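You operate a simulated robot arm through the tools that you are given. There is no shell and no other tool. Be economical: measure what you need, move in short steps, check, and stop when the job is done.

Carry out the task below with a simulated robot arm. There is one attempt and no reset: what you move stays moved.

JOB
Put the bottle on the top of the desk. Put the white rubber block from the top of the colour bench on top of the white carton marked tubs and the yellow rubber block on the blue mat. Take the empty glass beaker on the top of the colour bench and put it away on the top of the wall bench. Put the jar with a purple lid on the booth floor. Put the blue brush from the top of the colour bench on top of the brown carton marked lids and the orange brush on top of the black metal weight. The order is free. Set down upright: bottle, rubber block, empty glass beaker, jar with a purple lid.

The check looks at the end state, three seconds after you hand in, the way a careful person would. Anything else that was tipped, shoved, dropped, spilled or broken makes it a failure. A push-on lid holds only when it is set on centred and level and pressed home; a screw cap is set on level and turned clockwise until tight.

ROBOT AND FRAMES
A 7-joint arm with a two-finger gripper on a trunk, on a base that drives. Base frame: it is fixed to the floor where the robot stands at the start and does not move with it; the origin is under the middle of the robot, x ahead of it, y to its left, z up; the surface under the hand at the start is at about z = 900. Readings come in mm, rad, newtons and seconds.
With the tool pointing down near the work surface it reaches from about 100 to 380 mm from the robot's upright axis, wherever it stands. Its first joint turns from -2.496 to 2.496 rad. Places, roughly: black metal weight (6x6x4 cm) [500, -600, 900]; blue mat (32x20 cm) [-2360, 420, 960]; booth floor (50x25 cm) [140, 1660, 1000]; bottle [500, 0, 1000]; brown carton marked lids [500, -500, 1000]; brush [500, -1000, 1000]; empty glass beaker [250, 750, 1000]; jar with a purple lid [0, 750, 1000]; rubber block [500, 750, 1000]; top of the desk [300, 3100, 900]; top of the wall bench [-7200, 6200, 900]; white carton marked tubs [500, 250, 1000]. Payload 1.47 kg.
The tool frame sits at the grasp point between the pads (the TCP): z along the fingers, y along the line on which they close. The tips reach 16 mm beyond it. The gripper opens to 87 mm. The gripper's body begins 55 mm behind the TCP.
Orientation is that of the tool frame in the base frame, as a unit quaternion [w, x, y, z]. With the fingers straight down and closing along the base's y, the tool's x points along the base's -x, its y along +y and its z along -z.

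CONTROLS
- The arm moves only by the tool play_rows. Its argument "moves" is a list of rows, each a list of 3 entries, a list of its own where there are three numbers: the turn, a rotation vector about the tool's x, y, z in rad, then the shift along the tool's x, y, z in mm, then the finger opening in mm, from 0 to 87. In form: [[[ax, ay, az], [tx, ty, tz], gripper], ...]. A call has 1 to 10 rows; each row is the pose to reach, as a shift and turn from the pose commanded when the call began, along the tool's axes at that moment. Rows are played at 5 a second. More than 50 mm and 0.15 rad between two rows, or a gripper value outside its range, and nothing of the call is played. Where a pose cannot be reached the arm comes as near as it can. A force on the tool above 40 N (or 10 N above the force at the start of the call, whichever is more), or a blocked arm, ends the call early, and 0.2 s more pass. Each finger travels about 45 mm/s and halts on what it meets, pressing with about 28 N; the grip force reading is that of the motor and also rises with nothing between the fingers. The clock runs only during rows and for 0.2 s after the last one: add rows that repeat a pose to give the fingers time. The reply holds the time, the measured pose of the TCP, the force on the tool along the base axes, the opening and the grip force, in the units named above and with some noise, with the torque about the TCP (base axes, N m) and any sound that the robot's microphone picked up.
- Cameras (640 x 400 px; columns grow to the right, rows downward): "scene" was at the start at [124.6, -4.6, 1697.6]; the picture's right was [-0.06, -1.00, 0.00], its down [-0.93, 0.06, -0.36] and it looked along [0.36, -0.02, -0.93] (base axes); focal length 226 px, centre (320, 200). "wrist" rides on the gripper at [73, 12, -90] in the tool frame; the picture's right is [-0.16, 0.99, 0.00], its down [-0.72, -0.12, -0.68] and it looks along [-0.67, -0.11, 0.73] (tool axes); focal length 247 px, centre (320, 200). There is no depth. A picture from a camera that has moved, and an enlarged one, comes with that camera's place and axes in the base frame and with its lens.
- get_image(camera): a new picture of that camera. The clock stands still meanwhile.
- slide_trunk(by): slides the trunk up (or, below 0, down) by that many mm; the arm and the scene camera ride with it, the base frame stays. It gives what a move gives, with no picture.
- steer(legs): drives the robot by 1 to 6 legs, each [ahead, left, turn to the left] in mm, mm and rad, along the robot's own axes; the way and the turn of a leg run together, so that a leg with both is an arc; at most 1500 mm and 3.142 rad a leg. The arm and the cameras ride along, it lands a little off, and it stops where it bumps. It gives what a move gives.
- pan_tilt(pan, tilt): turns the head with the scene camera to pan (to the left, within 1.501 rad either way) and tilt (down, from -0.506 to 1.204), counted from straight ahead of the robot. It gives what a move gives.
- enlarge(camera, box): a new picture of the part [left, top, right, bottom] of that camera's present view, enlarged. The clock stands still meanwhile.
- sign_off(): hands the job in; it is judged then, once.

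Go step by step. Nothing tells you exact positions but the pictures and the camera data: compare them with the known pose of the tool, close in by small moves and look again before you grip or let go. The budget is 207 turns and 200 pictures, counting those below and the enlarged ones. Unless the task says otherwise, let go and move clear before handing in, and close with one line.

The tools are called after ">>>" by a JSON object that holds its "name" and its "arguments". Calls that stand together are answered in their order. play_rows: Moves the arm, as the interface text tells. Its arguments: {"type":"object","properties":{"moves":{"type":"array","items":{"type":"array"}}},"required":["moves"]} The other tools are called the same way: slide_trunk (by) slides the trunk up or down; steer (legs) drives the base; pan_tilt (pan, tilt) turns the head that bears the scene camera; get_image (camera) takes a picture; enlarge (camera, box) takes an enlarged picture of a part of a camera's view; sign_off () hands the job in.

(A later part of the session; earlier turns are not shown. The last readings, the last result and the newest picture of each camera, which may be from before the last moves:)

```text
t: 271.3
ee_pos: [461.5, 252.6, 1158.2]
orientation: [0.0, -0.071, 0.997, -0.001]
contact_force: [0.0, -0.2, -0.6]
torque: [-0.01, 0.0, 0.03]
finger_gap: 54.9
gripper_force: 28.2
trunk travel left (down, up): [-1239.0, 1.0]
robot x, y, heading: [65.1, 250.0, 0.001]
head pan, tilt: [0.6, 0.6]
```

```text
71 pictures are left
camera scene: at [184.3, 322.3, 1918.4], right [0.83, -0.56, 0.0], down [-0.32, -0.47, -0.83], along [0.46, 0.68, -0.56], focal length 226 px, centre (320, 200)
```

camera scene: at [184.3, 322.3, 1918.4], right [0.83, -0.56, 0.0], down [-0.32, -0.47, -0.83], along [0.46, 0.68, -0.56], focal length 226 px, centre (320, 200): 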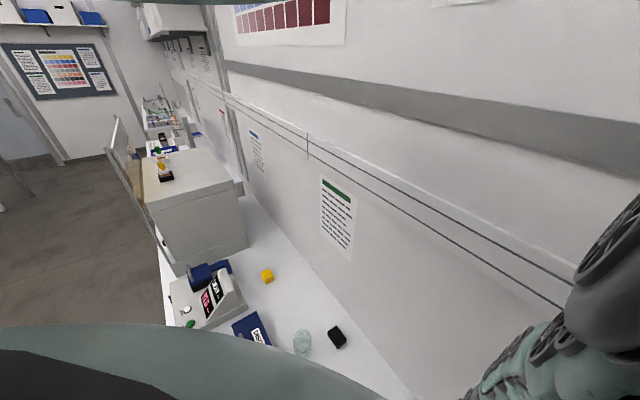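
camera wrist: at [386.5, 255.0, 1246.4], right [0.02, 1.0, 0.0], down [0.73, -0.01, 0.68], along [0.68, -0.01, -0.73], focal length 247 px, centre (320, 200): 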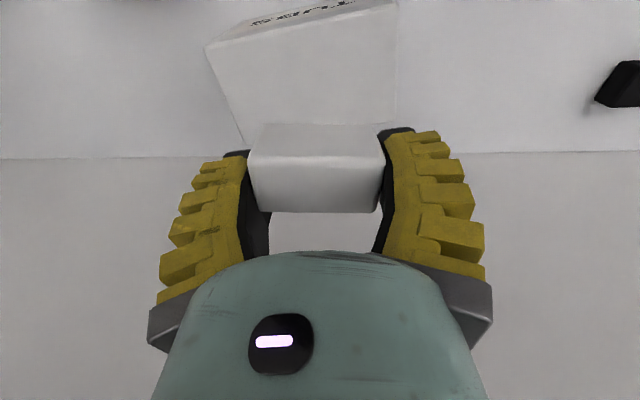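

Carton top: z≈993, centre ≈ (469,244). Align and lower toward it.

>>> {"name": "play_rows", "arguments": {"moves": [[[0, 0, 0], [-5, -5, 0], 0], [[0, 0, 0], [-9.3, -9, 0], 0], [[0, 0, 0], [-9.3, -9, 0], 0]]}}

>>> {"name": "slide_trunk", "arguments": {"by": -115}}

>>> {"name": "get_image", "arguments": {"camera": "wrist"}}

```text
t: 272.1
ee_pos: [470.5, 244.8, 1157.2]
orientation: [-0.002, -0.071, 0.997, -0.001]
contact_force: [-0.1, 1.0, -0.3]
torque: [-0.02, -0.01, 0.01]
finger_gap: 55.1
gripper_force: 28.0
trunk travel left (down, up): [-1239.0, 1.0]
robot x, y, heading: [65.2, 253.3, 0.006]
head pan, tilt: [0.6, 0.6]
```

```text
t: 273.5
ee_pos: [473.8, 245.5, 1044.4]
orientation: [-0.001, -0.071, 0.997, -0.001]
contact_force: [-1.2, -0.2, 28.4]
torque: [0.24, 0.04, 0.06]
finger_gap: 57.5
gripper_force: 28.0
trunk travel left (down, up): [-1124.0, 116.0]
robot x, y, heading: [71.6, 248.8, -0.001]
head pan, tilt: [0.6, 0.6]
stopped: the force on the tool passed its limit at 54 N (the readings are from after the stop); the commanded pose is now the measured one
```

```text
70 pictures are left
camera wrist: at [399.0, 247.8, 1132.7], right [0.02, 1.0, 0.0], down [0.73, -0.01, 0.68], along [0.68, -0.01, -0.73], focal length 247 px, centre (320, 200)
```

wrist: 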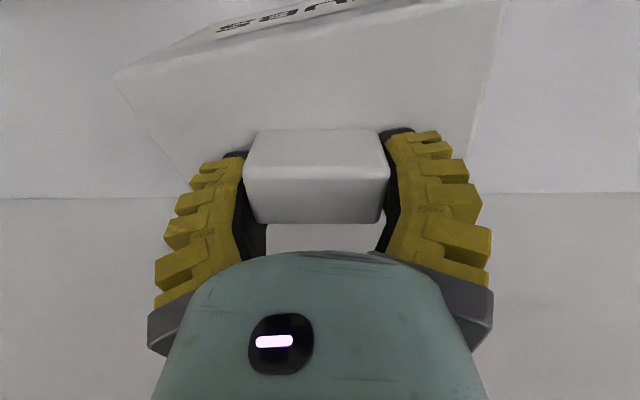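

It made contact earlier than estimated (top ≈ z 1022), and it's near the carton's centre. Open the fingers and check.

>>> {"name": "play_rows", "arguments": {"moves": [[[0, 0, 0], [0, 0, 0], 60], [[0, 0, 0], [0, 0, 0], 66], [[0, 0, 0], [0, 0, 0], 75], [[0, 0, 0], [0, 0, 0], 85], [[0, 0, 0], [0, 0, 0], 85]]}}

>>> {"name": "slide_trunk", "arguments": {"by": 115}}

>>> {"name": "get_image", "arguments": {"camera": "wrist"}}

```text
t: 274.7
ee_pos: [471.1, 245.3, 1042.7]
orientation: [-0.001, -0.07, 0.998, -0.001]
contact_force: [-0.2, -0.5, -0.9]
torque: [-0.01, -0.02, -0.01]
finger_gap: 85.8
gripper_force: 0.0
trunk travel left (down, up): [-1124.0, 116.0]
robot x, y, heading: [65.9, 252.5, -0.005]
head pan, tilt: [0.6, 0.6]
```

```text
t: 276.2
ee_pos: [471.1, 246.0, 1157.2]
orientation: [-0.002, -0.072, 0.997, 0.0]
contact_force: [-0.4, 0.5, -0.2]
torque: [-0.03, 0.0, 0.02]
finger_gap: 85.6
gripper_force: 0.2
trunk travel left (down, up): [-1239.0, 1.0]
robot x, y, heading: [62.2, 246.0, 0.002]
head pan, tilt: [0.6, 0.6]
```

```text
69 pictures are left
camera wrist: at [397.0, 247.9, 1246.6], right [0.02, 1.0, 0.0], down [0.73, -0.01, 0.68], along [0.68, -0.01, -0.74], focal length 247 px, centre (320, 200)
```

wrist: 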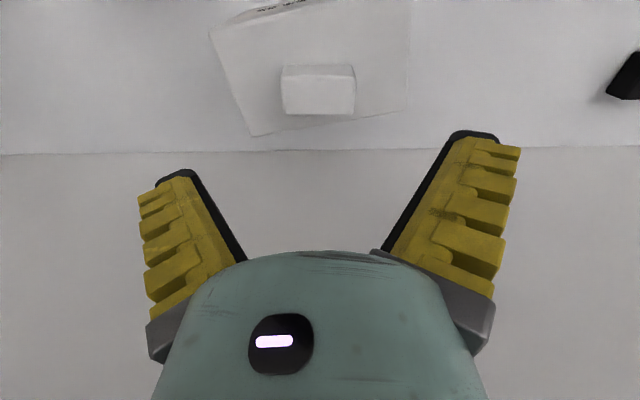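

White block placed on the carton. Next the yellow block: back a bit and slide left along the bench.

>>> {"name": "steer", "arguments": {"legs": [[-95, 0, 0], [0, 780, 0]]}}

>>> {"name": "get_image", "arguments": {"camera": "wrist"}}

```text
t: 281.0
ee_pos: [382.5, 1006.2, 1157.8]
orientation: [-0.001, -0.067, 0.998, -0.001]
contact_force: [0.3, 0.8, -0.3]
torque: [-0.02, 0.0, -0.02]
finger_gap: 85.7
gripper_force: 0.3
trunk travel left (down, up): [-1239.0, 1.0]
robot x, y, heading: [-24.3, 1016.6, -0.006]
head pan, tilt: [0.6, 0.6]
```

```text
68 pictures are left
camera wrist: at [307.7, 1008.4, 1246.6], right [0.02, 1.0, 0.0], down [0.73, -0.02, 0.68], along [0.68, -0.02, -0.74], focal length 247 px, centre (320, 200)
```

wrist: 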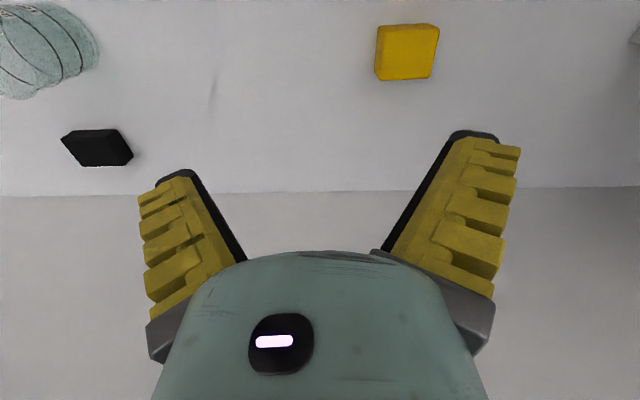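

Yellow block ≈ (383,1107). Move over it and lower for a closer look.

>>> {"name": "steer", "arguments": {"legs": [[0, 100, 0.006]]}}

>>> {"name": "slide_trunk", "arguments": {"by": -120}}

>>> {"name": "get_image", "arguments": {"camera": "wrist"}}

```text
t: 282.1
ee_pos: [382.6, 1103.0, 1157.9]
orientation: [-0.002, -0.069, 0.998, -0.001]
contact_force: [0.2, -0.3, 0.4]
torque: [-0.01, 0.03, 0.01]
finger_gap: 85.5
gripper_force: 0.1
trunk travel left (down, up): [-1239.0, 1.0]
robot x, y, heading: [-25.4, 1110.8, -0.008]
head pan, tilt: [0.6, 0.6]
```

```text
t: 283.6
ee_pos: [383.3, 1102.9, 1038.0]
orientation: [-0.002, -0.068, 0.998, -0.001]
contact_force: [0.2, 0.4, 0.1]
torque: [0.01, 0.03, 0.03]
finger_gap: 85.7
gripper_force: 0.7
trunk travel left (down, up): [-1119.0, 121.0]
robot x, y, heading: [-21.9, 1111.1, -0.0]
head pan, tilt: [0.6, 0.6]
```

```text
67 pictures are left
camera wrist: at [308.2, 1105.8, 1126.7], right [0.02, 1.0, 0.0], down [0.73, -0.02, 0.68], along [0.68, -0.02, -0.74], focal length 247 px, centre (320, 200)
```

wrist: 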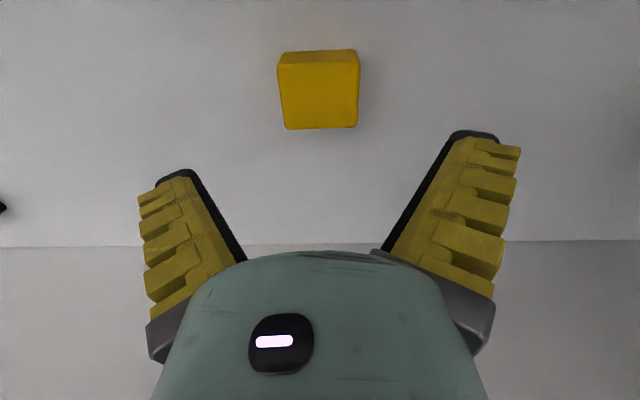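

Aligned already. Lower to z≈925 and grip.

>>> {"name": "slide_trunk", "arguments": {"by": -80}}

>>> {"name": "get_image", "arguments": {"camera": "wrist"}}

>>> {"name": "slide_trunk", "arguments": {"by": -33}}

>>> {"name": "play_rows", "arguments": {"moves": [[[0, 0, 0], [0, 0, 0], 70], [[0, 0, 0], [0, 0, 0], 50], [[0, 0, 0], [0, 0, 0], 25], [[0, 0, 0], [0, 0, 0], 0], [[0, 0, 0], [0, 0, 0], 0], [[0, 0, 0], [0, 0, 0], 0]]}}

>>> {"name": "slide_trunk", "arguments": {"by": 40}}

>>> {"name": "get_image", "arguments": {"camera": "wrist"}}

```text
t: 284.8
ee_pos: [384.0, 1102.7, 957.7]
orientation: [-0.002, -0.068, 0.998, -0.002]
contact_force: [-0.3, -0.4, 0.0]
torque: [0.0, -0.02, 0.0]
finger_gap: 85.7
gripper_force: 0.2
trunk travel left (down, up): [-1039.0, 201.0]
robot x, y, heading: [-23.6, 1108.2, -0.006]
head pan, tilt: [0.6, 0.6]
```

```text
66 pictures are left
camera wrist: at [308.3, 1105.9, 1046.7], right [0.02, 1.0, 0.0], down [0.73, -0.02, 0.68], along [0.68, -0.02, -0.73], focal length 247 px, centre (320, 200)
```

wrist: 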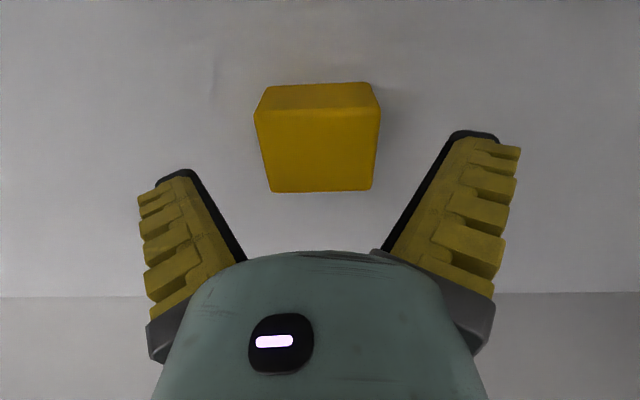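

```text
t: 285.6
ee_pos: [383.0, 1102.7, 924.5]
orientation: [-0.002, -0.068, 0.998, -0.001]
contact_force: [0.1, 0.7, 0.0]
torque: [-0.02, 0.06, 0.0]
finger_gap: 85.3
gripper_force: 0.1
trunk travel left (down, up): [-1006.0, 234.0]
robot x, y, heading: [-22.5, 1107.2, -0.003]
head pan, tilt: [0.6, 0.6]
```

```text
t: 287.0
ee_pos: [381.1, 1103.0, 925.5]
orientation: [-0.002, -0.067, 0.998, -0.002]
contact_force: [-0.3, 1.0, 0.5]
torque: [0.02, -0.02, 0.01]
finger_gap: 64.8
gripper_force: 27.7
trunk travel left (down, up): [-1006.0, 234.0]
robot x, y, heading: [-20.6, 1108.4, -0.01]
head pan, tilt: [0.6, 0.6]
```

```text
t: 287.8
ee_pos: [381.5, 1103.6, 963.9]
orientation: [-0.002, -0.067, 0.998, -0.001]
contact_force: [-1.1, 0.4, -2.0]
torque: [-0.03, 0.01, -0.01]
finger_gap: 64.8
gripper_force: 27.8
trunk travel left (down, up): [-1046.0, 194.0]
robot x, y, heading: [-24.3, 1110.3, -0.012]
head pan, tilt: [0.6, 0.6]
```

```text
65 pictures are left
camera wrist: at [307.9, 1105.9, 1053.6], right [0.02, 1.0, 0.0], down [0.74, -0.02, 0.68], along [0.68, -0.02, -0.74], focal length 247 px, centre (320, 200)
```

wrist: 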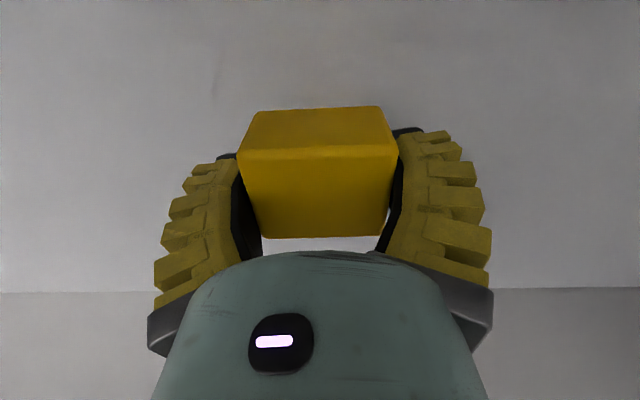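

Yellow block gripped. Raise, back out, and turn around toward the rack with the blue mat.

>>> {"name": "slide_trunk", "arguments": {"by": 193}}

>>> {"name": "steer", "arguments": {"legs": [[-700, 0, 0], [0, 0, 1.57], [0, 0, 1.57]]}}

>>> {"name": "get_image", "arguments": {"camera": "scene"}}

```text
t: 289.9
ee_pos: [383.1, 1102.4, 1158.6]
orientation: [-0.001, -0.068, 0.998, 0.0]
contact_force: [0.3, 0.2, -1.4]
torque: [-0.02, 0.01, 0.03]
finger_gap: 64.2
gripper_force: 27.7
trunk travel left (down, up): [-1239.0, 1.0]
robot x, y, heading: [-20.6, 1111.1, -0.006]
head pan, tilt: [0.6, 0.6]
```

```text
t: 301.5
ee_pos: [-1117.4, 1091.3, 1158.1]
orientation: [-0.001, 0.995, 0.099, 0.002]
contact_force: [0.7, 0.4, -2.1]
torque: [0.01, 0.01, 0.0]
finger_gap: 62.5
gripper_force: 28.3
trunk travel left (down, up): [-1239.0, 1.0]
robot x, y, heading: [-711.6, 1111.0, -3.081]
head pan, tilt: [0.6, 0.6]
```

```text
64 pictures are left
camera scene: at [-828.0, 1029.2, 1918.6], right [-0.86, 0.51, 0.0], down [0.29, 0.49, -0.83], along [-0.42, -0.71, -0.56], focal length 226 px, centre (320, 200)
```

scene: 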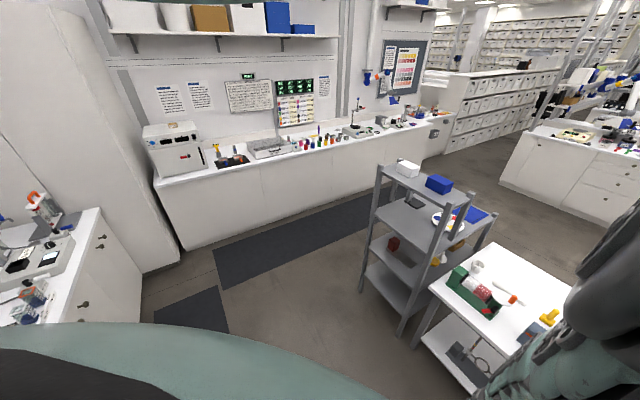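

>>> {"name": "enlarge", "arguments": {"camera": "scene", "box": [340, 140, 580, 340]}}

```text
2.00 times, centred on (460, 240) of scene
camera zoom: at [-828.0, 1029.2, 1918.6], right [-0.86, 0.51, 0.0], down [0.29, 0.49, -0.83], along [-0.42, -0.71, -0.56], focal length 452 px, centre (40, 120)
```

zoom: 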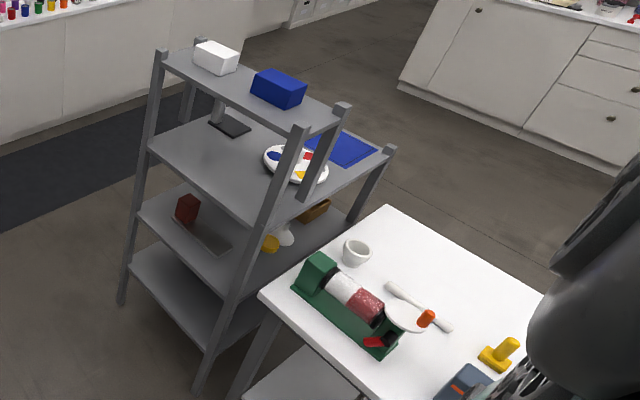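

The blue mat lies on the far half of the rack's shelf, open from above on its far side. I'll drive around the rack by the corridor on its right and come at it from behind.

>>> {"name": "steer", "arguments": {"legs": [[0, 0, -0.06], [0, 1500, 0], [0, 200, 0], [1500, 0, 0], [850, 0, 0]]}}

>>> {"name": "get_image", "arguments": {"camera": "scene"}}

```text
t: 321.8
ee_pos: [-3559.6, -486.6, 1157.6]
orientation: [-0.001, 0.999, 0.049, 0.003]
contact_force: [-0.3, -0.5, -1.1]
torque: [0.0, -0.01, -0.03]
finger_gap: 61.2
gripper_force: 28.4
trunk travel left (down, up): [-1239.0, 1.0]
robot x, y, heading: [-3154.7, -507.1, 3.099]
head pan, tilt: [0.6, 0.6]
```

```text
62 pictures are left
camera scene: at [-3278.1, -577.5, 1918.6], right [-0.8, 0.59, 0.0], down [0.34, 0.45, -0.83], along [-0.49, -0.66, -0.56], focal length 226 px, centre (320, 200)
```

scene: 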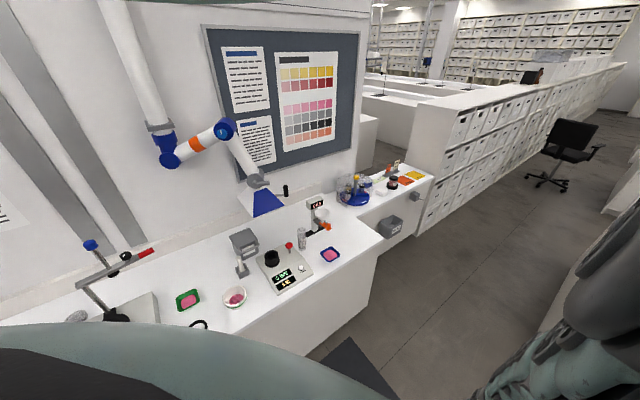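

Now turn around to face +x, then sidestep to y≈420 and look at the mat.

>>> {"name": "steer", "arguments": {"legs": [[0, 0, 1.592], [0, 0, 1.592], [0, 930, 0]]}}

>>> {"name": "get_image", "arguments": {"camera": "wrist"}}

>>> {"name": "get_image", "arguments": {"camera": "scene"}}

```text
t: 334.5
ee_pos: [-2755.8, 426.4, 1157.4]
orientation: [-0.001, -0.075, 0.997, -0.001]
contact_force: [1.7, 0.9, -0.8]
torque: [0.05, -0.01, 0.01]
finger_gap: 60.8
gripper_force: 28.4
trunk travel left (down, up): [-1239.0, 1.0]
robot x, y, heading: [-3164.3, 427.9, 0.011]
head pan, tilt: [0.6, 0.6]
```

```text
61 pictures are left
camera wrist: at [-2830.6, 428.2, 1246.6], right [0.01, 1.0, 0.0], down [0.74, 0.0, 0.68], along [0.68, -0.01, -0.74], focal length 247 px, centre (320, 200)
```

wrist: 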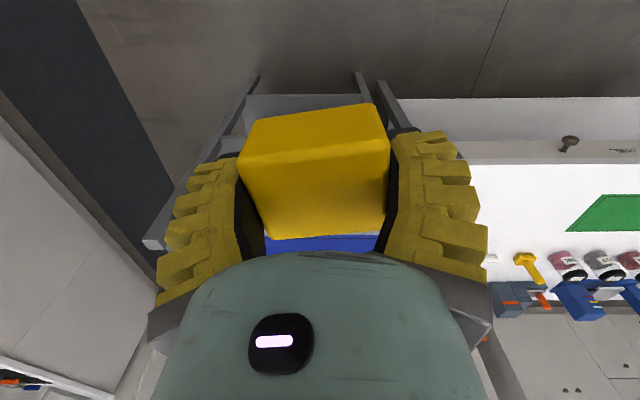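

```text
60 pictures are left
camera scene: at [-3044.0, 500.8, 1918.6], right [0.83, -0.55, 0.0], down [-0.31, -0.47, -0.83], along [0.46, 0.69, -0.56], focal length 226 px, centre (320, 200)
```

scene: 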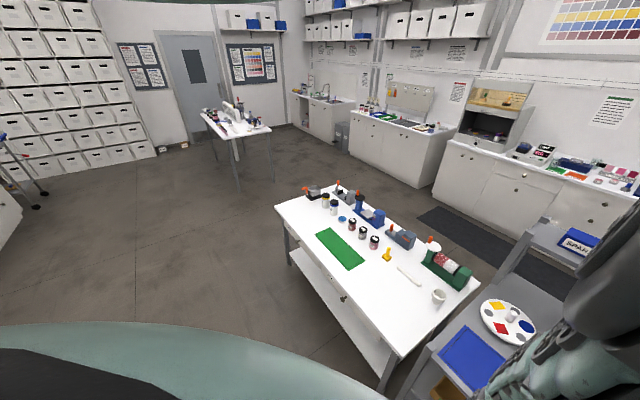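

Mat spans about x −2460…−2250, y 240…555. Drive ahead 300 mm, then check.

>>> {"name": "steer", "arguments": {"legs": [[300, -5, -0.011]]}}

>>> {"name": "get_image", "arguments": {"camera": "wrist"}}

>>> {"name": "get_image", "arguments": {"camera": "scene"}}

```text
t: 336.5
ee_pos: [-2457.3, 413.6, 1158.2]
orientation: [-0.002, -0.065, 0.998, -0.001]
contact_force: [0.0, -0.5, 0.0]
torque: [0.0, 0.0, 0.01]
finger_gap: 60.2
gripper_force: 28.0
trunk travel left (down, up): [-1239.0, 1.0]
robot x, y, heading: [-2860.2, 421.9, -0.008]
head pan, tilt: [0.6, 0.6]
```

```text
59 pictures are left
camera wrist: at [-2531.6, 416.4, 1246.6], right [0.03, 1.0, 0.0], down [0.74, -0.02, 0.68], along [0.68, -0.02, -0.74], focal length 247 px, centre (320, 200)
```

wrist: 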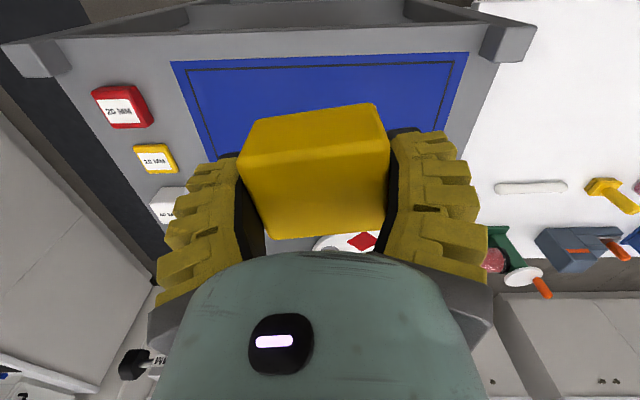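

```text
58 pictures are left
camera scene: at [-2743.3, 493.3, 1918.6], right [0.82, -0.57, 0.0], down [-0.32, -0.46, -0.83], along [0.47, 0.68, -0.56], focal length 226 px, centre (320, 200)
```

scene: 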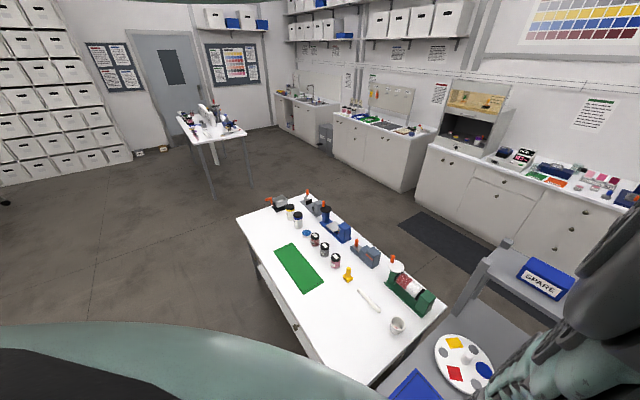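

Mat centre ≈ (−2367,412). Go ahead 87 mm, then lower above the mat.

>>> {"name": "steer", "arguments": {"legs": [[87, 0, 0.008]]}}

>>> {"name": "slide_trunk", "arguments": {"by": -140}}

>>> {"name": "get_image", "arguments": {"camera": "wrist"}}

```text
t: 337.6
ee_pos: [-2374.3, 415.7, 1157.7]
orientation: [-0.002, -0.068, 0.998, -0.001]
contact_force: [-1.0, 0.8, -1.7]
torque: [0.02, 0.0, -0.03]
finger_gap: 60.6
gripper_force: 27.9
trunk travel left (down, up): [-1239.0, 1.0]
robot x, y, heading: [-2778.7, 424.2, 0.002]
head pan, tilt: [0.6, 0.6]
```

```text
t: 339.3
ee_pos: [-2374.3, 415.6, 1018.1]
orientation: [-0.003, -0.068, 0.998, -0.001]
contact_force: [0.5, -0.3, -1.3]
torque: [-0.03, -0.01, 0.02]
finger_gap: 60.8
gripper_force: 28.0
trunk travel left (down, up): [-1099.0, 141.0]
robot x, y, heading: [-2778.1, 420.3, -0.001]
head pan, tilt: [0.6, 0.6]
```

```text
57 pictures are left
camera wrist: at [-2448.3, 418.1, 1106.7], right [0.02, 1.0, 0.0], down [0.74, -0.01, 0.68], along [0.68, -0.02, -0.74], focal length 247 px, centre (320, 200)
```

wrist: 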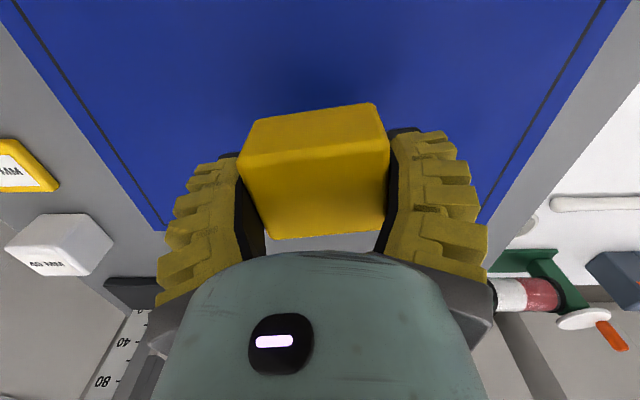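

Centred over the mat. Lower until contact.

>>> {"name": "slide_trunk", "arguments": {"by": -20}}

>>> {"name": "slide_trunk", "arguments": {"by": -5}}

>>> {"name": "slide_trunk", "arguments": {"by": -3}}

>>> {"name": "get_image", "arguments": {"camera": "wrist"}}

```text
t: 340.0
ee_pos: [-2374.0, 415.5, 997.7]
orientation: [-0.003, -0.069, 0.998, -0.001]
contact_force: [0.6, 0.4, -1.7]
torque: [0.01, 0.0, -0.01]
finger_gap: 60.6
gripper_force: 27.6
trunk travel left (down, up): [-1079.0, 161.0]
robot x, y, heading: [-2781.7, 425.8, -0.009]
head pan, tilt: [0.6, 0.6]
```

```text
t: 340.5
ee_pos: [-2373.8, 415.0, 993.1]
orientation: [-0.002, -0.068, 0.998, -0.002]
contact_force: [0.1, 0.4, -0.8]
torque: [0.03, 0.0, -0.02]
finger_gap: 60.3
gripper_force: 28.2
trunk travel left (down, up): [-1074.0, 166.0]
robot x, y, heading: [-2779.1, 427.9, -0.003]
head pan, tilt: [0.6, 0.6]
```

```text
t: 341.0
ee_pos: [-2373.1, 414.2, 990.3]
orientation: [-0.003, -0.068, 0.998, -0.001]
contact_force: [0.1, 0.8, -1.3]
torque: [0.01, -0.01, -0.01]
finger_gap: 60.4
gripper_force: 28.2
trunk travel left (down, up): [-1071.0, 169.0]
robot x, y, heading: [-2781.2, 420.4, -0.007]
head pan, tilt: [0.6, 0.6]
```

```text
56 pictures are left
camera wrist: at [-2448.4, 418.1, 1078.6], right [0.02, 1.0, 0.0], down [0.74, -0.01, 0.68], along [0.68, -0.02, -0.74], focal length 247 px, centre (320, 200)
```

wrist: 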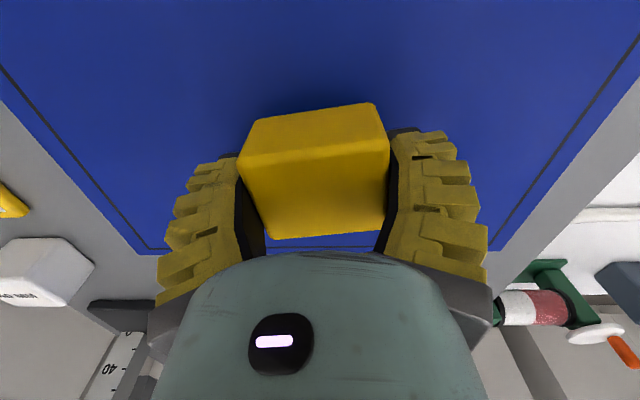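

>>> {"name": "slide_trunk", "arguments": {"by": -4}}

>>> {"name": "slide_trunk", "arguments": {"by": -3}}

>>> {"name": "slide_trunk", "arguments": {"by": -3}}

```text
t: 341.6
ee_pos: [-2373.8, 415.7, 985.1]
orientation: [-0.003, -0.068, 0.998, -0.001]
contact_force: [-0.1, -0.2, -1.4]
torque: [0.04, 0.02, 0.01]
finger_gap: 60.4
gripper_force: 28.1
trunk travel left (down, up): [-1067.0, 173.0]
robot x, y, heading: [-2777.2, 418.3, -0.005]
head pan, tilt: [0.6, 0.6]
```

```text
t: 342.1
ee_pos: [-2373.9, 415.1, 982.4]
orientation: [-0.003, -0.068, 0.998, -0.001]
contact_force: [0.5, -0.4, -1.5]
torque: [-0.01, -0.01, -0.01]
finger_gap: 60.5
gripper_force: 27.7
trunk travel left (down, up): [-1064.0, 176.0]
robot x, y, heading: [-2778.9, 421.4, -0.003]
head pan, tilt: [0.6, 0.6]
```

```text
t: 342.6
ee_pos: [-2373.5, 415.8, 979.5]
orientation: [-0.002, -0.068, 0.998, -0.002]
contact_force: [-0.4, 0.0, -1.6]
torque: [0.02, 0.03, 0.04]
finger_gap: 60.3
gripper_force: 27.6
trunk travel left (down, up): [-1061.0, 179.0]
robot x, y, heading: [-2778.8, 420.8, -0.007]
head pan, tilt: [0.6, 0.6]
```

No contact yet; continue in 3 mm steps.

>>> {"name": "slide_trunk", "arguments": {"by": -3}}

>>> {"name": "slide_trunk", "arguments": {"by": -3}}

>>> {"name": "slide_trunk", "arguments": {"by": -3}}

>>> {"name": "get_image", "arguments": {"camera": "wrist"}}

```text
t: 343.1
ee_pos: [-2374.5, 416.2, 978.1]
orientation: [-0.003, -0.068, 0.998, -0.002]
contact_force: [-5.3, 0.9, 28.8]
torque: [-0.01, 0.04, 0.02]
finger_gap: 61.1
gripper_force: 28.1
trunk travel left (down, up): [-1058.0, 182.0]
robot x, y, heading: [-2777.5, 423.2, -0.003]
head pan, tilt: [0.6, 0.6]
```

```text
t: 343.6
ee_pos: [-2372.8, 414.9, 974.1]
orientation: [-0.001, -0.068, 0.998, -0.001]
contact_force: [-6.2, 0.8, 28.4]
torque: [-0.04, 0.09, -0.05]
finger_gap: 62.4
gripper_force: 28.3
trunk travel left (down, up): [-1055.0, 185.0]
robot x, y, heading: [-2778.3, 424.4, -0.001]
head pan, tilt: [0.6, 0.6]
```

```text
t: 344.1
ee_pos: [-2372.6, 415.1, 970.7]
orientation: [-0.001, -0.069, 0.998, -0.001]
contact_force: [-4.4, 1.3, 28.7]
torque: [-0.04, -0.01, -0.02]
finger_gap: 64.0
gripper_force: 28.2
trunk travel left (down, up): [-1052.0, 188.0]
robot x, y, heading: [-2777.9, 421.0, -0.003]
head pan, tilt: [0.6, 0.6]
```

```text
55 pictures are left
camera wrist: at [-2446.7, 418.1, 1060.2], right [0.02, 1.0, 0.0], down [0.73, -0.01, 0.68], along [0.68, -0.02, -0.73], focal length 247 px, centre (320, 200)
```

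wrist: 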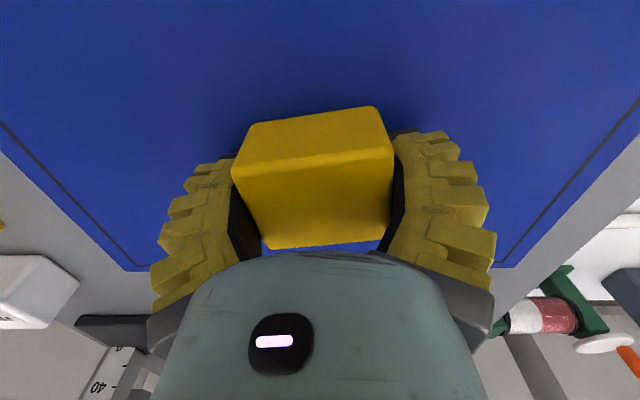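

Block is down on the mat and has levelled. Open and lift off.

>>> {"name": "play_rows", "arguments": {"moves": [[[0, 0, 0], [0, 0, 0], 68], [[0, 0, 0], [0, 0, 0], 76], [[0, 0, 0], [0, 0, 0], 86], [[0, 0, 0], [0, 0, 0], 87], [[0, 0, 0], [0, 0, 0], 87]]}}

>>> {"name": "slide_trunk", "arguments": {"by": 187}}

>>> {"name": "get_image", "arguments": {"camera": "wrist"}}

```text
t: 345.4
ee_pos: [-2373.5, 414.7, 971.0]
orientation: [-0.003, -0.068, 0.998, -0.001]
contact_force: [-0.3, 0.4, -0.2]
torque: [0.01, -0.03, -0.01]
finger_gap: 86.9
gripper_force: 0.0
trunk travel left (down, up): [-1052.0, 188.0]
robot x, y, heading: [-2781.6, 421.9, -0.004]
head pan, tilt: [0.6, 0.6]
```

```text
t: 347.4
ee_pos: [-2374.8, 415.8, 1156.8]
orientation: [-0.003, -0.068, 0.998, -0.001]
contact_force: [-0.1, -0.1, 0.7]
torque: [-0.03, 0.0, 0.01]
finger_gap: 87.1
gripper_force: 0.1
trunk travel left (down, up): [-1239.0, 1.0]
robot x, y, heading: [-2778.7, 426.3, -0.006]
head pan, tilt: [0.6, 0.6]
```

```text
54 pictures are left
camera wrist: at [-2448.3, 418.1, 1246.6], right [0.02, 1.0, 0.0], down [0.74, -0.01, 0.68], along [0.68, -0.02, -0.74], focal length 247 px, centre (320, 200)
```

wrist: 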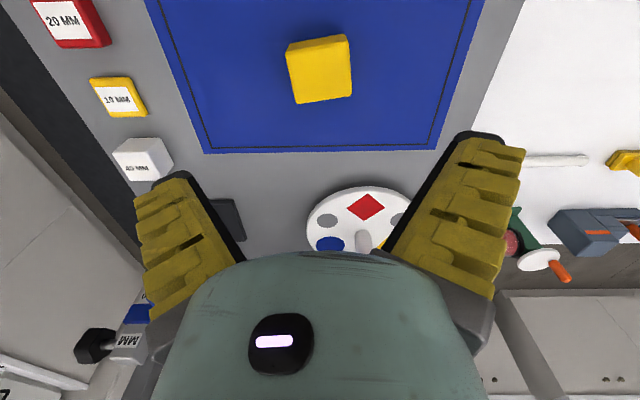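

Yellow block sits on the mat. Last item: the empty beaker. Drive back around the rack to the colour bench.

>>> {"name": "steer", "arguments": {"legs": [[-380, 0, 0], [0, -930, 0.004], [1500, 0, 0], [830, 0, 0], [0, 1220, 0]]}}

>>> {"name": "get_image", "arguments": {"camera": "scene"}}

```text
t: 371.1
ee_pos: [-323.5, 483.5, 1157.7]
orientation: [-0.003, -0.029, 1.0, -0.002]
contact_force: [0.3, -0.5, -0.3]
torque: [0.03, 0.0, -0.02]
finger_gap: 87.1
gripper_force: 0.1
trunk travel left (down, up): [-1239.0, 1.0]
robot x, y, heading: [-725.6, 522.7, -0.084]
head pan, tilt: [0.6, 0.6]
```

```text
53 pictures are left
camera scene: at [-603.8, 584.3, 1918.6], right [0.78, -0.63, 0.0], down [-0.35, -0.44, -0.83], along [0.52, 0.64, -0.56], focal length 226 px, centre (320, 200)
```

scene: 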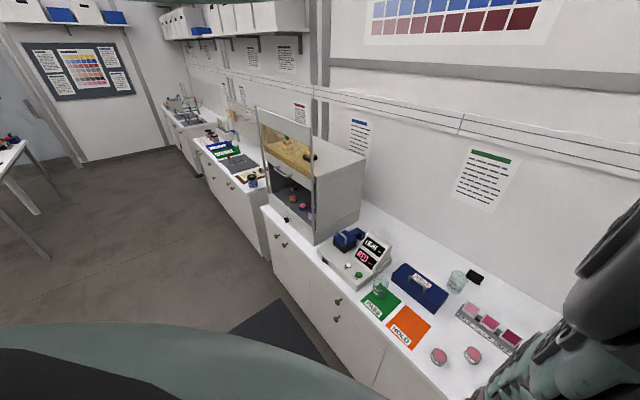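

Straighten and drive over the bench to the beaker for a close view.

>>> {"name": "steer", "arguments": {"legs": [[0, 0, 0.084], [0, 185, 0], [600, 0, 0]]}}

>>> {"name": "get_image", "arguments": {"camera": "wrist"}}

```text
t: 376.1
ee_pos: [260.9, 725.2, 1158.3]
orientation: [-0.002, -0.085, 0.996, -0.001]
contact_force: [1.1, 0.6, -0.2]
torque: [-0.03, 0.02, -0.02]
finger_gap: 87.0
gripper_force: 0.0
trunk travel left (down, up): [-1239.0, 1.0]
robot x, y, heading: [-144.3, 718.4, 0.03]
head pan, tilt: [0.6, 0.6]
```

```text
52 pictures are left
camera wrist: at [187.0, 726.2, 1246.7], right [-0.01, 1.0, 0.0], down [0.74, 0.01, 0.68], along [0.68, 0.0, -0.74], focal length 247 px, centre (320, 200)
```

wrist: 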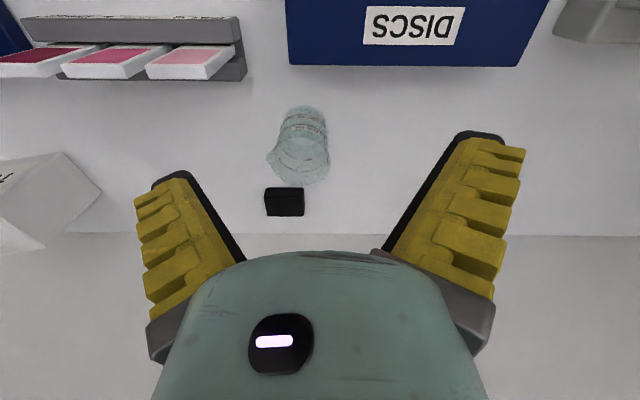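

Beaker ≈ (352,703), ~64 mm wide, rim at z≈1012, spout toward −y. I'll turn the wrist so the fingers avoid the spout and come over it.

>>> {"name": "play_rows", "arguments": {"moves": [[[0, 0, 0.14], [0, 0, 0], 87], [[0, 0, 0.28], [0, 0, 0], 87], [[0, 0, 0.42], [0, 0, 0], 87], [[0, 0, 0.56], [0, 0, 0], 87], [[0, 0, 0.7], [0, 0, 0], 87], [[0, 0, 0.84], [0, 0, 0], 87], [[0, 0, 0.84], [0, 0, 0], 87]]}}

>>> {"name": "steer", "arguments": {"legs": [[88, -22, -0.03]]}}

>>> {"name": "slide_trunk", "arguments": {"by": -50}}

>>> {"name": "get_image", "arguments": {"camera": "wrist"}}

```text
t: 377.7
ee_pos: [262.5, 725.3, 1157.2]
orientation: [-0.001, 0.331, 0.944, -0.002]
contact_force: [-0.3, -0.2, -1.2]
torque: [0.04, 0.01, -0.01]
finger_gap: 86.8
gripper_force: 0.1
trunk travel left (down, up): [-1239.0, 1.0]
robot x, y, heading: [-144.2, 723.9, 0.026]
head pan, tilt: [0.6, 0.6]
```

```text
t: 378.8
ee_pos: [348.2, 693.0, 1157.3]
orientation: [-0.002, 0.343, 0.939, -0.003]
contact_force: [0.4, -0.1, 0.5]
torque: [-0.02, 0.02, -0.03]
finger_gap: 87.0
gripper_force: 0.0
trunk travel left (down, up): [-1239.0, 1.0]
robot x, y, heading: [-57.3, 697.5, -0.006]
head pan, tilt: [0.6, 0.6]
```

```text
t: 379.7
ee_pos: [348.5, 692.3, 1108.4]
orientation: [-0.001, 0.344, 0.939, -0.002]
contact_force: [0.6, 0.5, 0.5]
torque: [0.0, 0.01, -0.02]
finger_gap: 87.3
gripper_force: 0.0
trunk travel left (down, up): [-1189.0, 51.0]
robot x, y, heading: [-58.6, 697.4, -0.005]
head pan, tilt: [0.6, 0.6]
```

```text
51 pictures are left
camera wrist: at [300.1, 749.6, 1196.5], right [0.76, 0.65, -0.01], down [0.48, -0.55, 0.68], along [0.44, -0.52, -0.73], focal length 247 px, centre (320, 200)
```

wrist: 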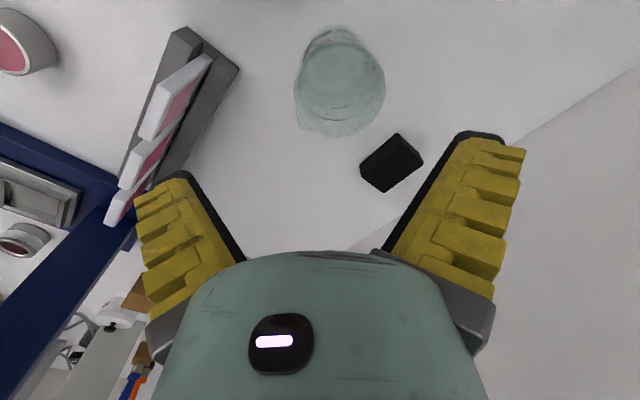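

Beaker axis ≈ (351,711). Centre over it and lower in two stages.

>>> {"name": "play_rows", "arguments": {"moves": [[[0, 0, 0], [5, 8, 0], 87], [[0, 0, 0], [10, 16, 0], 87], [[0, 0, 0], [10, 16, 0], 87]]}}

>>> {"name": "slide_trunk", "arguments": {"by": -70}}

>>> {"name": "get_image", "arguments": {"camera": "wrist"}}

```text
t: 380.5
ee_pos: [351.7, 710.9, 1107.1]
orientation: [-0.002, 0.344, 0.939, -0.002]
contact_force: [-0.4, 0.6, 0.3]
torque: [0.01, -0.02, -0.01]
finger_gap: 87.0
gripper_force: 0.1
trunk travel left (down, up): [-1189.0, 51.0]
robot x, y, heading: [-53.5, 700.9, 0.002]
head pan, tilt: [0.6, 0.6]
```

```text
t: 381.6
ee_pos: [350.7, 710.8, 1036.9]
orientation: [-0.002, 0.344, 0.939, -0.002]
contact_force: [-0.1, 0.0, -0.4]
torque: [0.03, -0.01, -0.01]
finger_gap: 87.3
gripper_force: 0.1
trunk travel left (down, up): [-1119.0, 121.0]
robot x, y, heading: [-56.2, 699.9, -0.001]
head pan, tilt: [0.6, 0.6]
```

```text
50 pictures are left
camera wrist: at [302.8, 767.6, 1125.9], right [0.76, 0.65, -0.01], down [0.48, -0.55, 0.68], along [0.44, -0.52, -0.73], focal length 247 px, centre (320, 200)
```

wrist: 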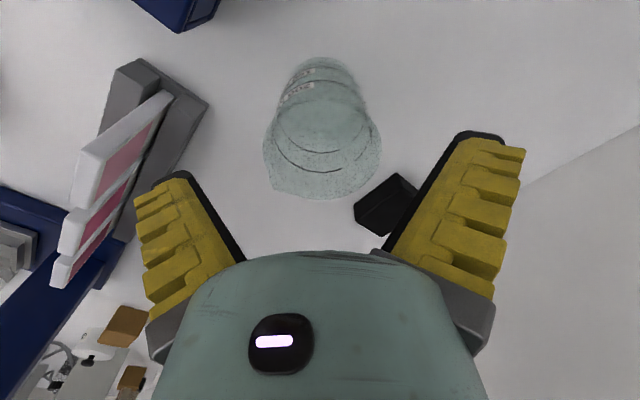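

Well centred. Lower to z≈966 and close on the glass.

>>> {"name": "slide_trunk", "arguments": {"by": -71}}

>>> {"name": "play_rows", "arguments": {"moves": [[[0, 0, 0], [0, 0, 0], 75], [[0, 0, 0], [0, 0, 0], 60], [[0, 0, 0], [0, 0, 0], 45], [[0, 0, 0], [0, 0, 0], 30], [[0, 0, 0], [0, 0, 0], 20], [[0, 0, 0], [0, 0, 0], 20]]}}

>>> {"name": "slide_trunk", "arguments": {"by": 25}}

>>> {"name": "get_image", "arguments": {"camera": "wrist"}}

```text
t: 382.7
ee_pos: [350.6, 710.1, 965.6]
orientation: [-0.002, 0.344, 0.939, -0.003]
contact_force: [-0.9, -1.2, 5.4]
torque: [0.06, -0.11, -0.01]
finger_gap: 89.2
gripper_force: 0.5
trunk travel left (down, up): [-1048.0, 192.0]
robot x, y, heading: [-56.9, 697.8, -0.001]
head pan, tilt: [0.6, 0.6]
```

```text
t: 384.1
ee_pos: [351.3, 710.2, 966.6]
orientation: [-0.002, 0.344, 0.939, -0.002]
contact_force: [-1.3, -1.4, 9.3]
torque: [-0.05, -0.1, -0.04]
finger_gap: 83.7
gripper_force: 28.1
trunk travel left (down, up): [-1048.0, 192.0]
robot x, y, heading: [-52.8, 699.5, -0.003]
head pan, tilt: [0.6, 0.6]
```

```text
t: 384.8
ee_pos: [350.8, 710.5, 991.0]
orientation: [-0.003, 0.344, 0.939, -0.002]
contact_force: [0.3, 0.1, -0.9]
torque: [0.01, -0.01, -0.03]
finger_gap: 72.5
gripper_force: 28.3
trunk travel left (down, up): [-1073.0, 167.0]
robot x, y, heading: [-54.1, 699.7, 0.002]
head pan, tilt: [0.6, 0.6]
```

```text
49 pictures are left
camera wrist: at [302.4, 767.6, 1079.8], right [0.76, 0.65, -0.01], down [0.48, -0.55, 0.68], along [0.44, -0.52, -0.73], focal length 247 px, centre (320, 200)
```

wrist: 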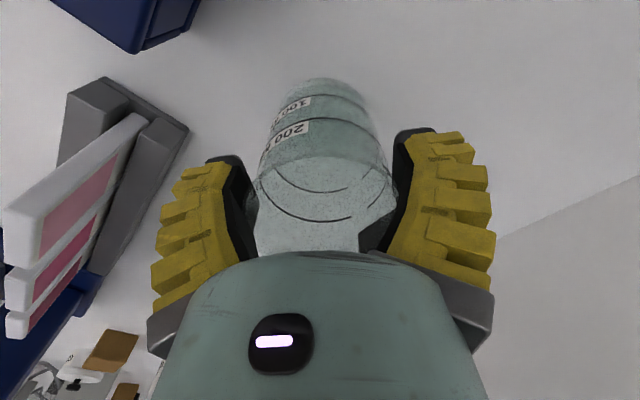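

I need to see whether it actually lifted. Raise a little more and look.

>>> {"name": "slide_trunk", "arguments": {"by": 25}}

>>> {"name": "get_image", "arguments": {"camera": "wrist"}}

```text
t: 385.5
ee_pos: [351.0, 711.5, 1016.1]
orientation: [-0.002, 0.343, 0.939, -0.002]
contact_force: [1.0, 0.3, -0.7]
torque: [0.0, 0.01, 0.01]
finger_gap: 72.5
gripper_force: 28.0
trunk travel left (down, up): [-1098.0, 142.0]
robot x, y, heading: [-56.9, 696.4, -0.001]
head pan, tilt: [0.6, 0.6]
```

```text
48 pictures are left
camera wrist: at [302.5, 767.5, 1104.8], right [0.76, 0.65, -0.01], down [0.48, -0.55, 0.68], along [0.44, -0.52, -0.73], focal length 247 px, centre (320, 200)
```

wrist: 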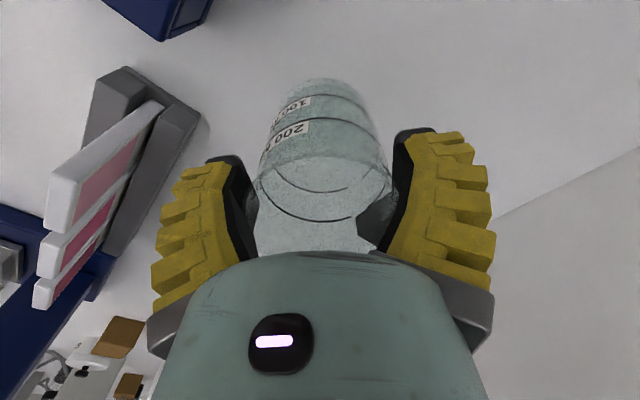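

The beaker is lifted securely. Raise fully and travel: out of the bench, up the aisle, turn left, and cross the room toward the wall bench.

>>> {"name": "slide_trunk", "arguments": {"by": 141}}

>>> {"name": "steer", "arguments": {"legs": [[-660, 0, 0], [0, 1500, 0], [0, 650, 0], [0, 0, 1.57]]}}

>>> {"name": "get_image", "arguments": {"camera": "scene"}}

>>> {"name": "get_image", "arguments": {"camera": "wrist"}}

```text
t: 387.2
ee_pos: [351.8, 710.2, 1157.3]
orientation: [-0.002, 0.344, 0.939, -0.002]
contact_force: [0.6, 0.7, -0.7]
torque: [0.01, 0.0, 0.01]
finger_gap: 72.3
gripper_force: 27.9
trunk travel left (down, up): [-1239.0, 1.0]
robot x, y, heading: [-57.3, 692.2, -0.002]
head pan, tilt: [0.6, 0.6]
```

```text
t: 404.9
ee_pos: [-843.6, 3263.7, 1156.6]
orientation: [0.0, -0.449, 0.894, -0.003]
contact_force: [0.8, 0.3, -0.9]
torque: [-0.05, 0.03, -0.01]
finger_gap: 72.0
gripper_force: 28.0
trunk travel left (down, up): [-1239.0, 1.0]
robot x, y, heading: [-807.1, 2858.3, 1.628]
head pan, tilt: [0.6, 0.6]
```

```text
47 pictures are left
camera scene: at [-888.5, 2972.9, 1918.5], right [0.51, 0.86, 0.0], down [0.49, -0.29, -0.82], along [-0.71, 0.42, -0.57], focal length 226 px, centre (320, 200)
```

scene: 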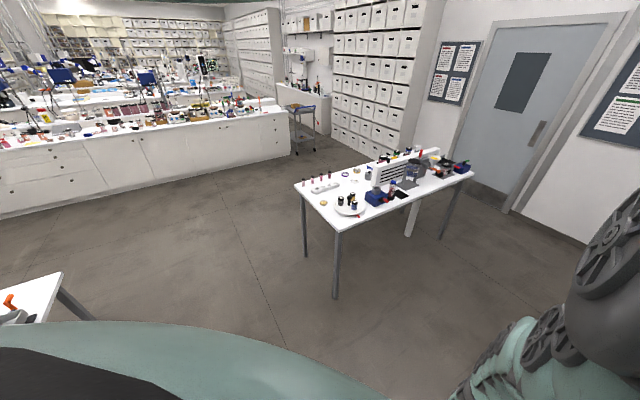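

```text
46 pictures are left
camera wrist: at [-897.9, 3214.7, 1245.8], right [-0.7, 0.72, -0.01], down [0.52, 0.51, 0.68], along [0.49, 0.47, -0.73], focal length 247 px, centre (320, 200)
```

wrist: 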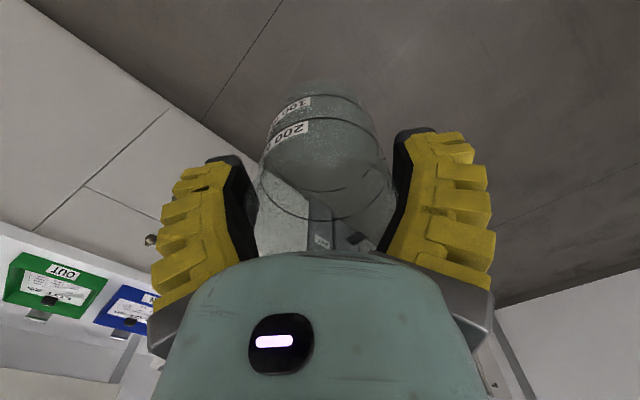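

The wall bench shows in the distance beyond the island's end, with a cart nearby. Enlarge that region.

>>> {"name": "enlarge", "arguments": {"camera": "scene", "box": [220, 10, 380, 170]}}

```text
2.50 times, centred on (300, 90) of scene
camera zoom: at [-888.5, 2972.9, 1918.5], right [0.51, 0.86, 0.0], down [0.49, -0.29, -0.82], along [-0.71, 0.42, -0.57], focal length 565 px, centre (370, 475)
```

zoom: 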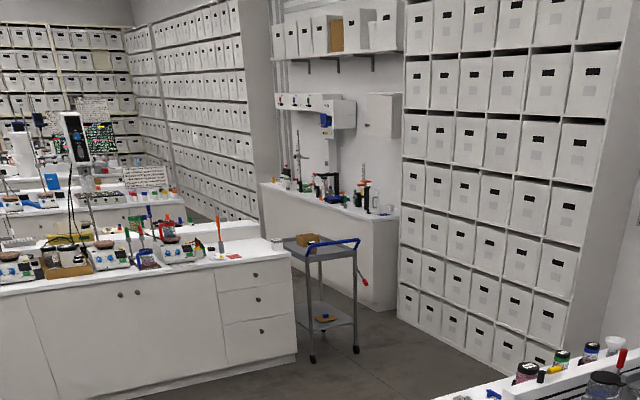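

I'll drive to open floor in front of the island's end and box shelves to see the passage better.

>>> {"name": "steer", "arguments": {"legs": [[0, 0, -0.058], [0, 1500, 0], [0, 1400, 0], [1300, 0, 0]]}}

>>> {"name": "get_image", "arguments": {"camera": "scene"}}

```text
t: 425.4
ee_pos: [-3659.6, 4603.3, 1157.2]
orientation: [0.0, -0.405, 0.914, -0.003]
contact_force: [0.0, 0.0, -1.1]
torque: [0.01, 0.0, -0.01]
finger_gap: 71.6
gripper_force: 28.0
trunk travel left (down, up): [-1239.0, 1.0]
robot x, y, heading: [-3660.9, 4197.8, 1.537]
head pan, tilt: [0.6, 0.6]
```

```text
44 pictures are left
camera scene: at [-3731.7, 4317.9, 1918.5], right [0.59, 0.81, 0.0], down [0.46, -0.33, -0.82], along [-0.66, 0.49, -0.57], focal length 226 px, centre (320, 200)
```

scene: 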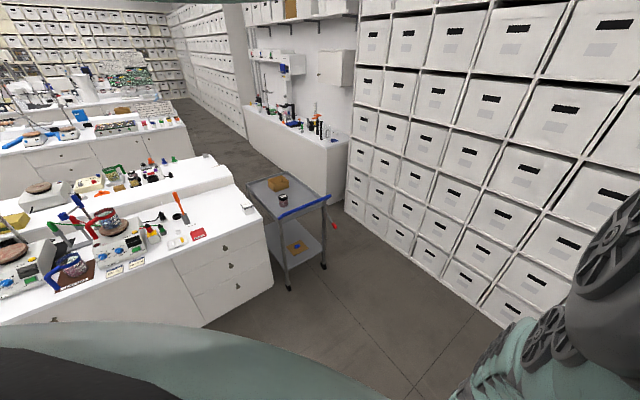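

The passage between cart and box shelf is narrow. I'll face the base south (narrow way along y) and swing the arm to its right, so it points west toward the bench.

>>> {"name": "steer", "arguments": {"legs": [[0, 0, -1.554], [0, 0, -1.554]]}}

>>> {"name": "play_rows", "arguments": {"moves": [[[0, 0, 0.12], [-29, -39, 0], 20], [[0, 0, 0.24], [-53.1, -81.2, 0], 20], [[0, 0, 0.36], [-72, -125.9, 0], 20], [[0, 0, 0.48], [-85.4, -172.6, 0], 20], [[0, 0, 0.6], [-93.2, -220.5, 0], 20], [[0, 0, 0.72], [-95.1, -269, 0], 20], [[0, 0, 0.84], [-91.2, -317.4, 0], 20], [[0, 0, 0.84], [-91.2, -317.4, 0], 20]]}}

>>> {"name": "get_image", "arguments": {"camera": "wrist"}}

```text
t: 433.4
ee_pos: [-3651.2, 3790.1, 1156.7]
orientation: [-0.004, 0.907, 0.421, 0.0]
contact_force: [-0.7, 0.2, -0.8]
torque: [0.0, -0.02, -0.01]
finger_gap: 72.1
gripper_force: 28.2
trunk travel left (down, up): [-1239.0, 1.0]
robot x, y, heading: [-3660.8, 4195.0, -1.569]
head pan, tilt: [0.6, 0.6]
```

```text
t: 435.2
ee_pos: [-3946.4, 3912.0, 1205.8]
orientation: [-0.002, 1.0, 0.018, -0.004]
contact_force: [-2.3, -1.4, 0.0]
torque: [0.06, -0.11, 0.02]
finger_gap: 71.4
gripper_force: 27.9
out of reach, approached as far as the arm can: row 4, 5, 6, 7, 8
trunk travel left (down, up): [-1239.0, 1.0]
robot x, y, heading: [-3659.2, 4194.3, -1.572]
head pan, tilt: [0.6, 0.6]
```

```text
43 pictures are left
camera wrist: at [-3872.9, 3902.7, 1292.3], right [-0.12, -0.99, 0.0], down [-0.72, 0.09, 0.69], along [-0.68, 0.09, -0.73], focal length 247 px, centre (320, 200)
```

wrist: 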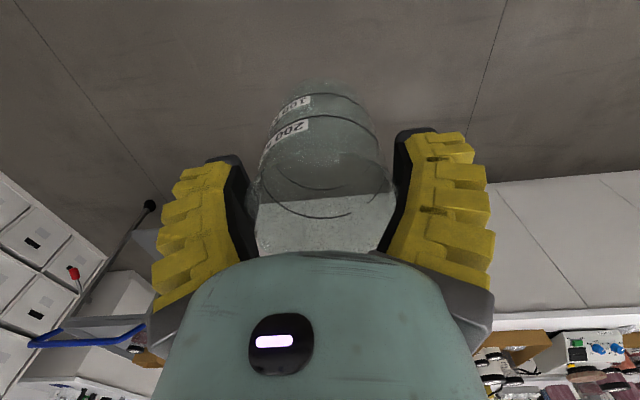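

It swung half way (the hand rose 50 mm). Continue the swing.

>>> {"name": "play_rows", "arguments": {"moves": [[[0, 0, 0.12], [-29, -39, 0], 20], [[0, 0, 0.24], [-53.1, -81.2, 0], 20], [[0, 0, 0.36], [-72, -125.9, 0], 20], [[0, 0, 0.48], [-85.4, -172.6, 0], 20], [[0, 0, 0.6], [-93.2, -220.5, 0], 20], [[0, 0, 0.72], [-95.1, -269, 0], 20], [[0, 0, 0.72], [-95.1, -269, 0], 20]]}}

>>> {"name": "get_image", "arguments": {"camera": "scene"}}

```text
t: 436.8
ee_pos: [-3980.5, 4146.1, 1278.8]
orientation: [-0.001, 0.941, -0.338, -0.003]
contact_force: [-1.3, -0.2, -0.8]
torque: [-0.02, -0.07, -0.02]
finger_gap: 69.3
gripper_force: 27.9
out of reach, approached as far as the arm can: row 1, 2, 3, 4, 5, 6, 7
trunk travel left (down, up): [-1239.0, 1.0]
robot x, y, heading: [-3663.2, 4195.8, -1.575]
head pan, tilt: [0.6, 0.6]
```

```text
42 pictures are left
camera scene: at [-3590.2, 4075.9, 1918.7], right [-0.56, -0.83, 0.0], down [-0.47, 0.32, -0.83], along [0.68, -0.46, -0.56], focal length 226 px, centre (320, 200)
```

scene: 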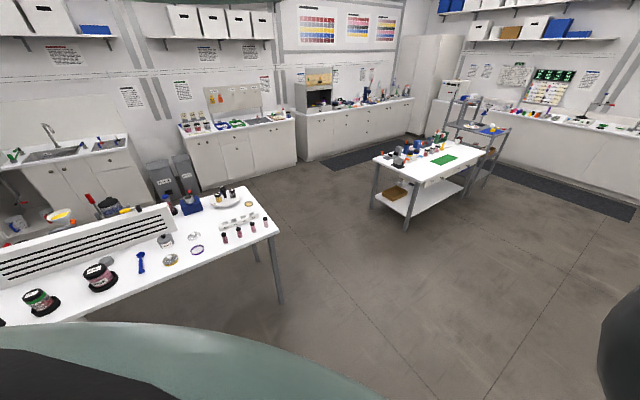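

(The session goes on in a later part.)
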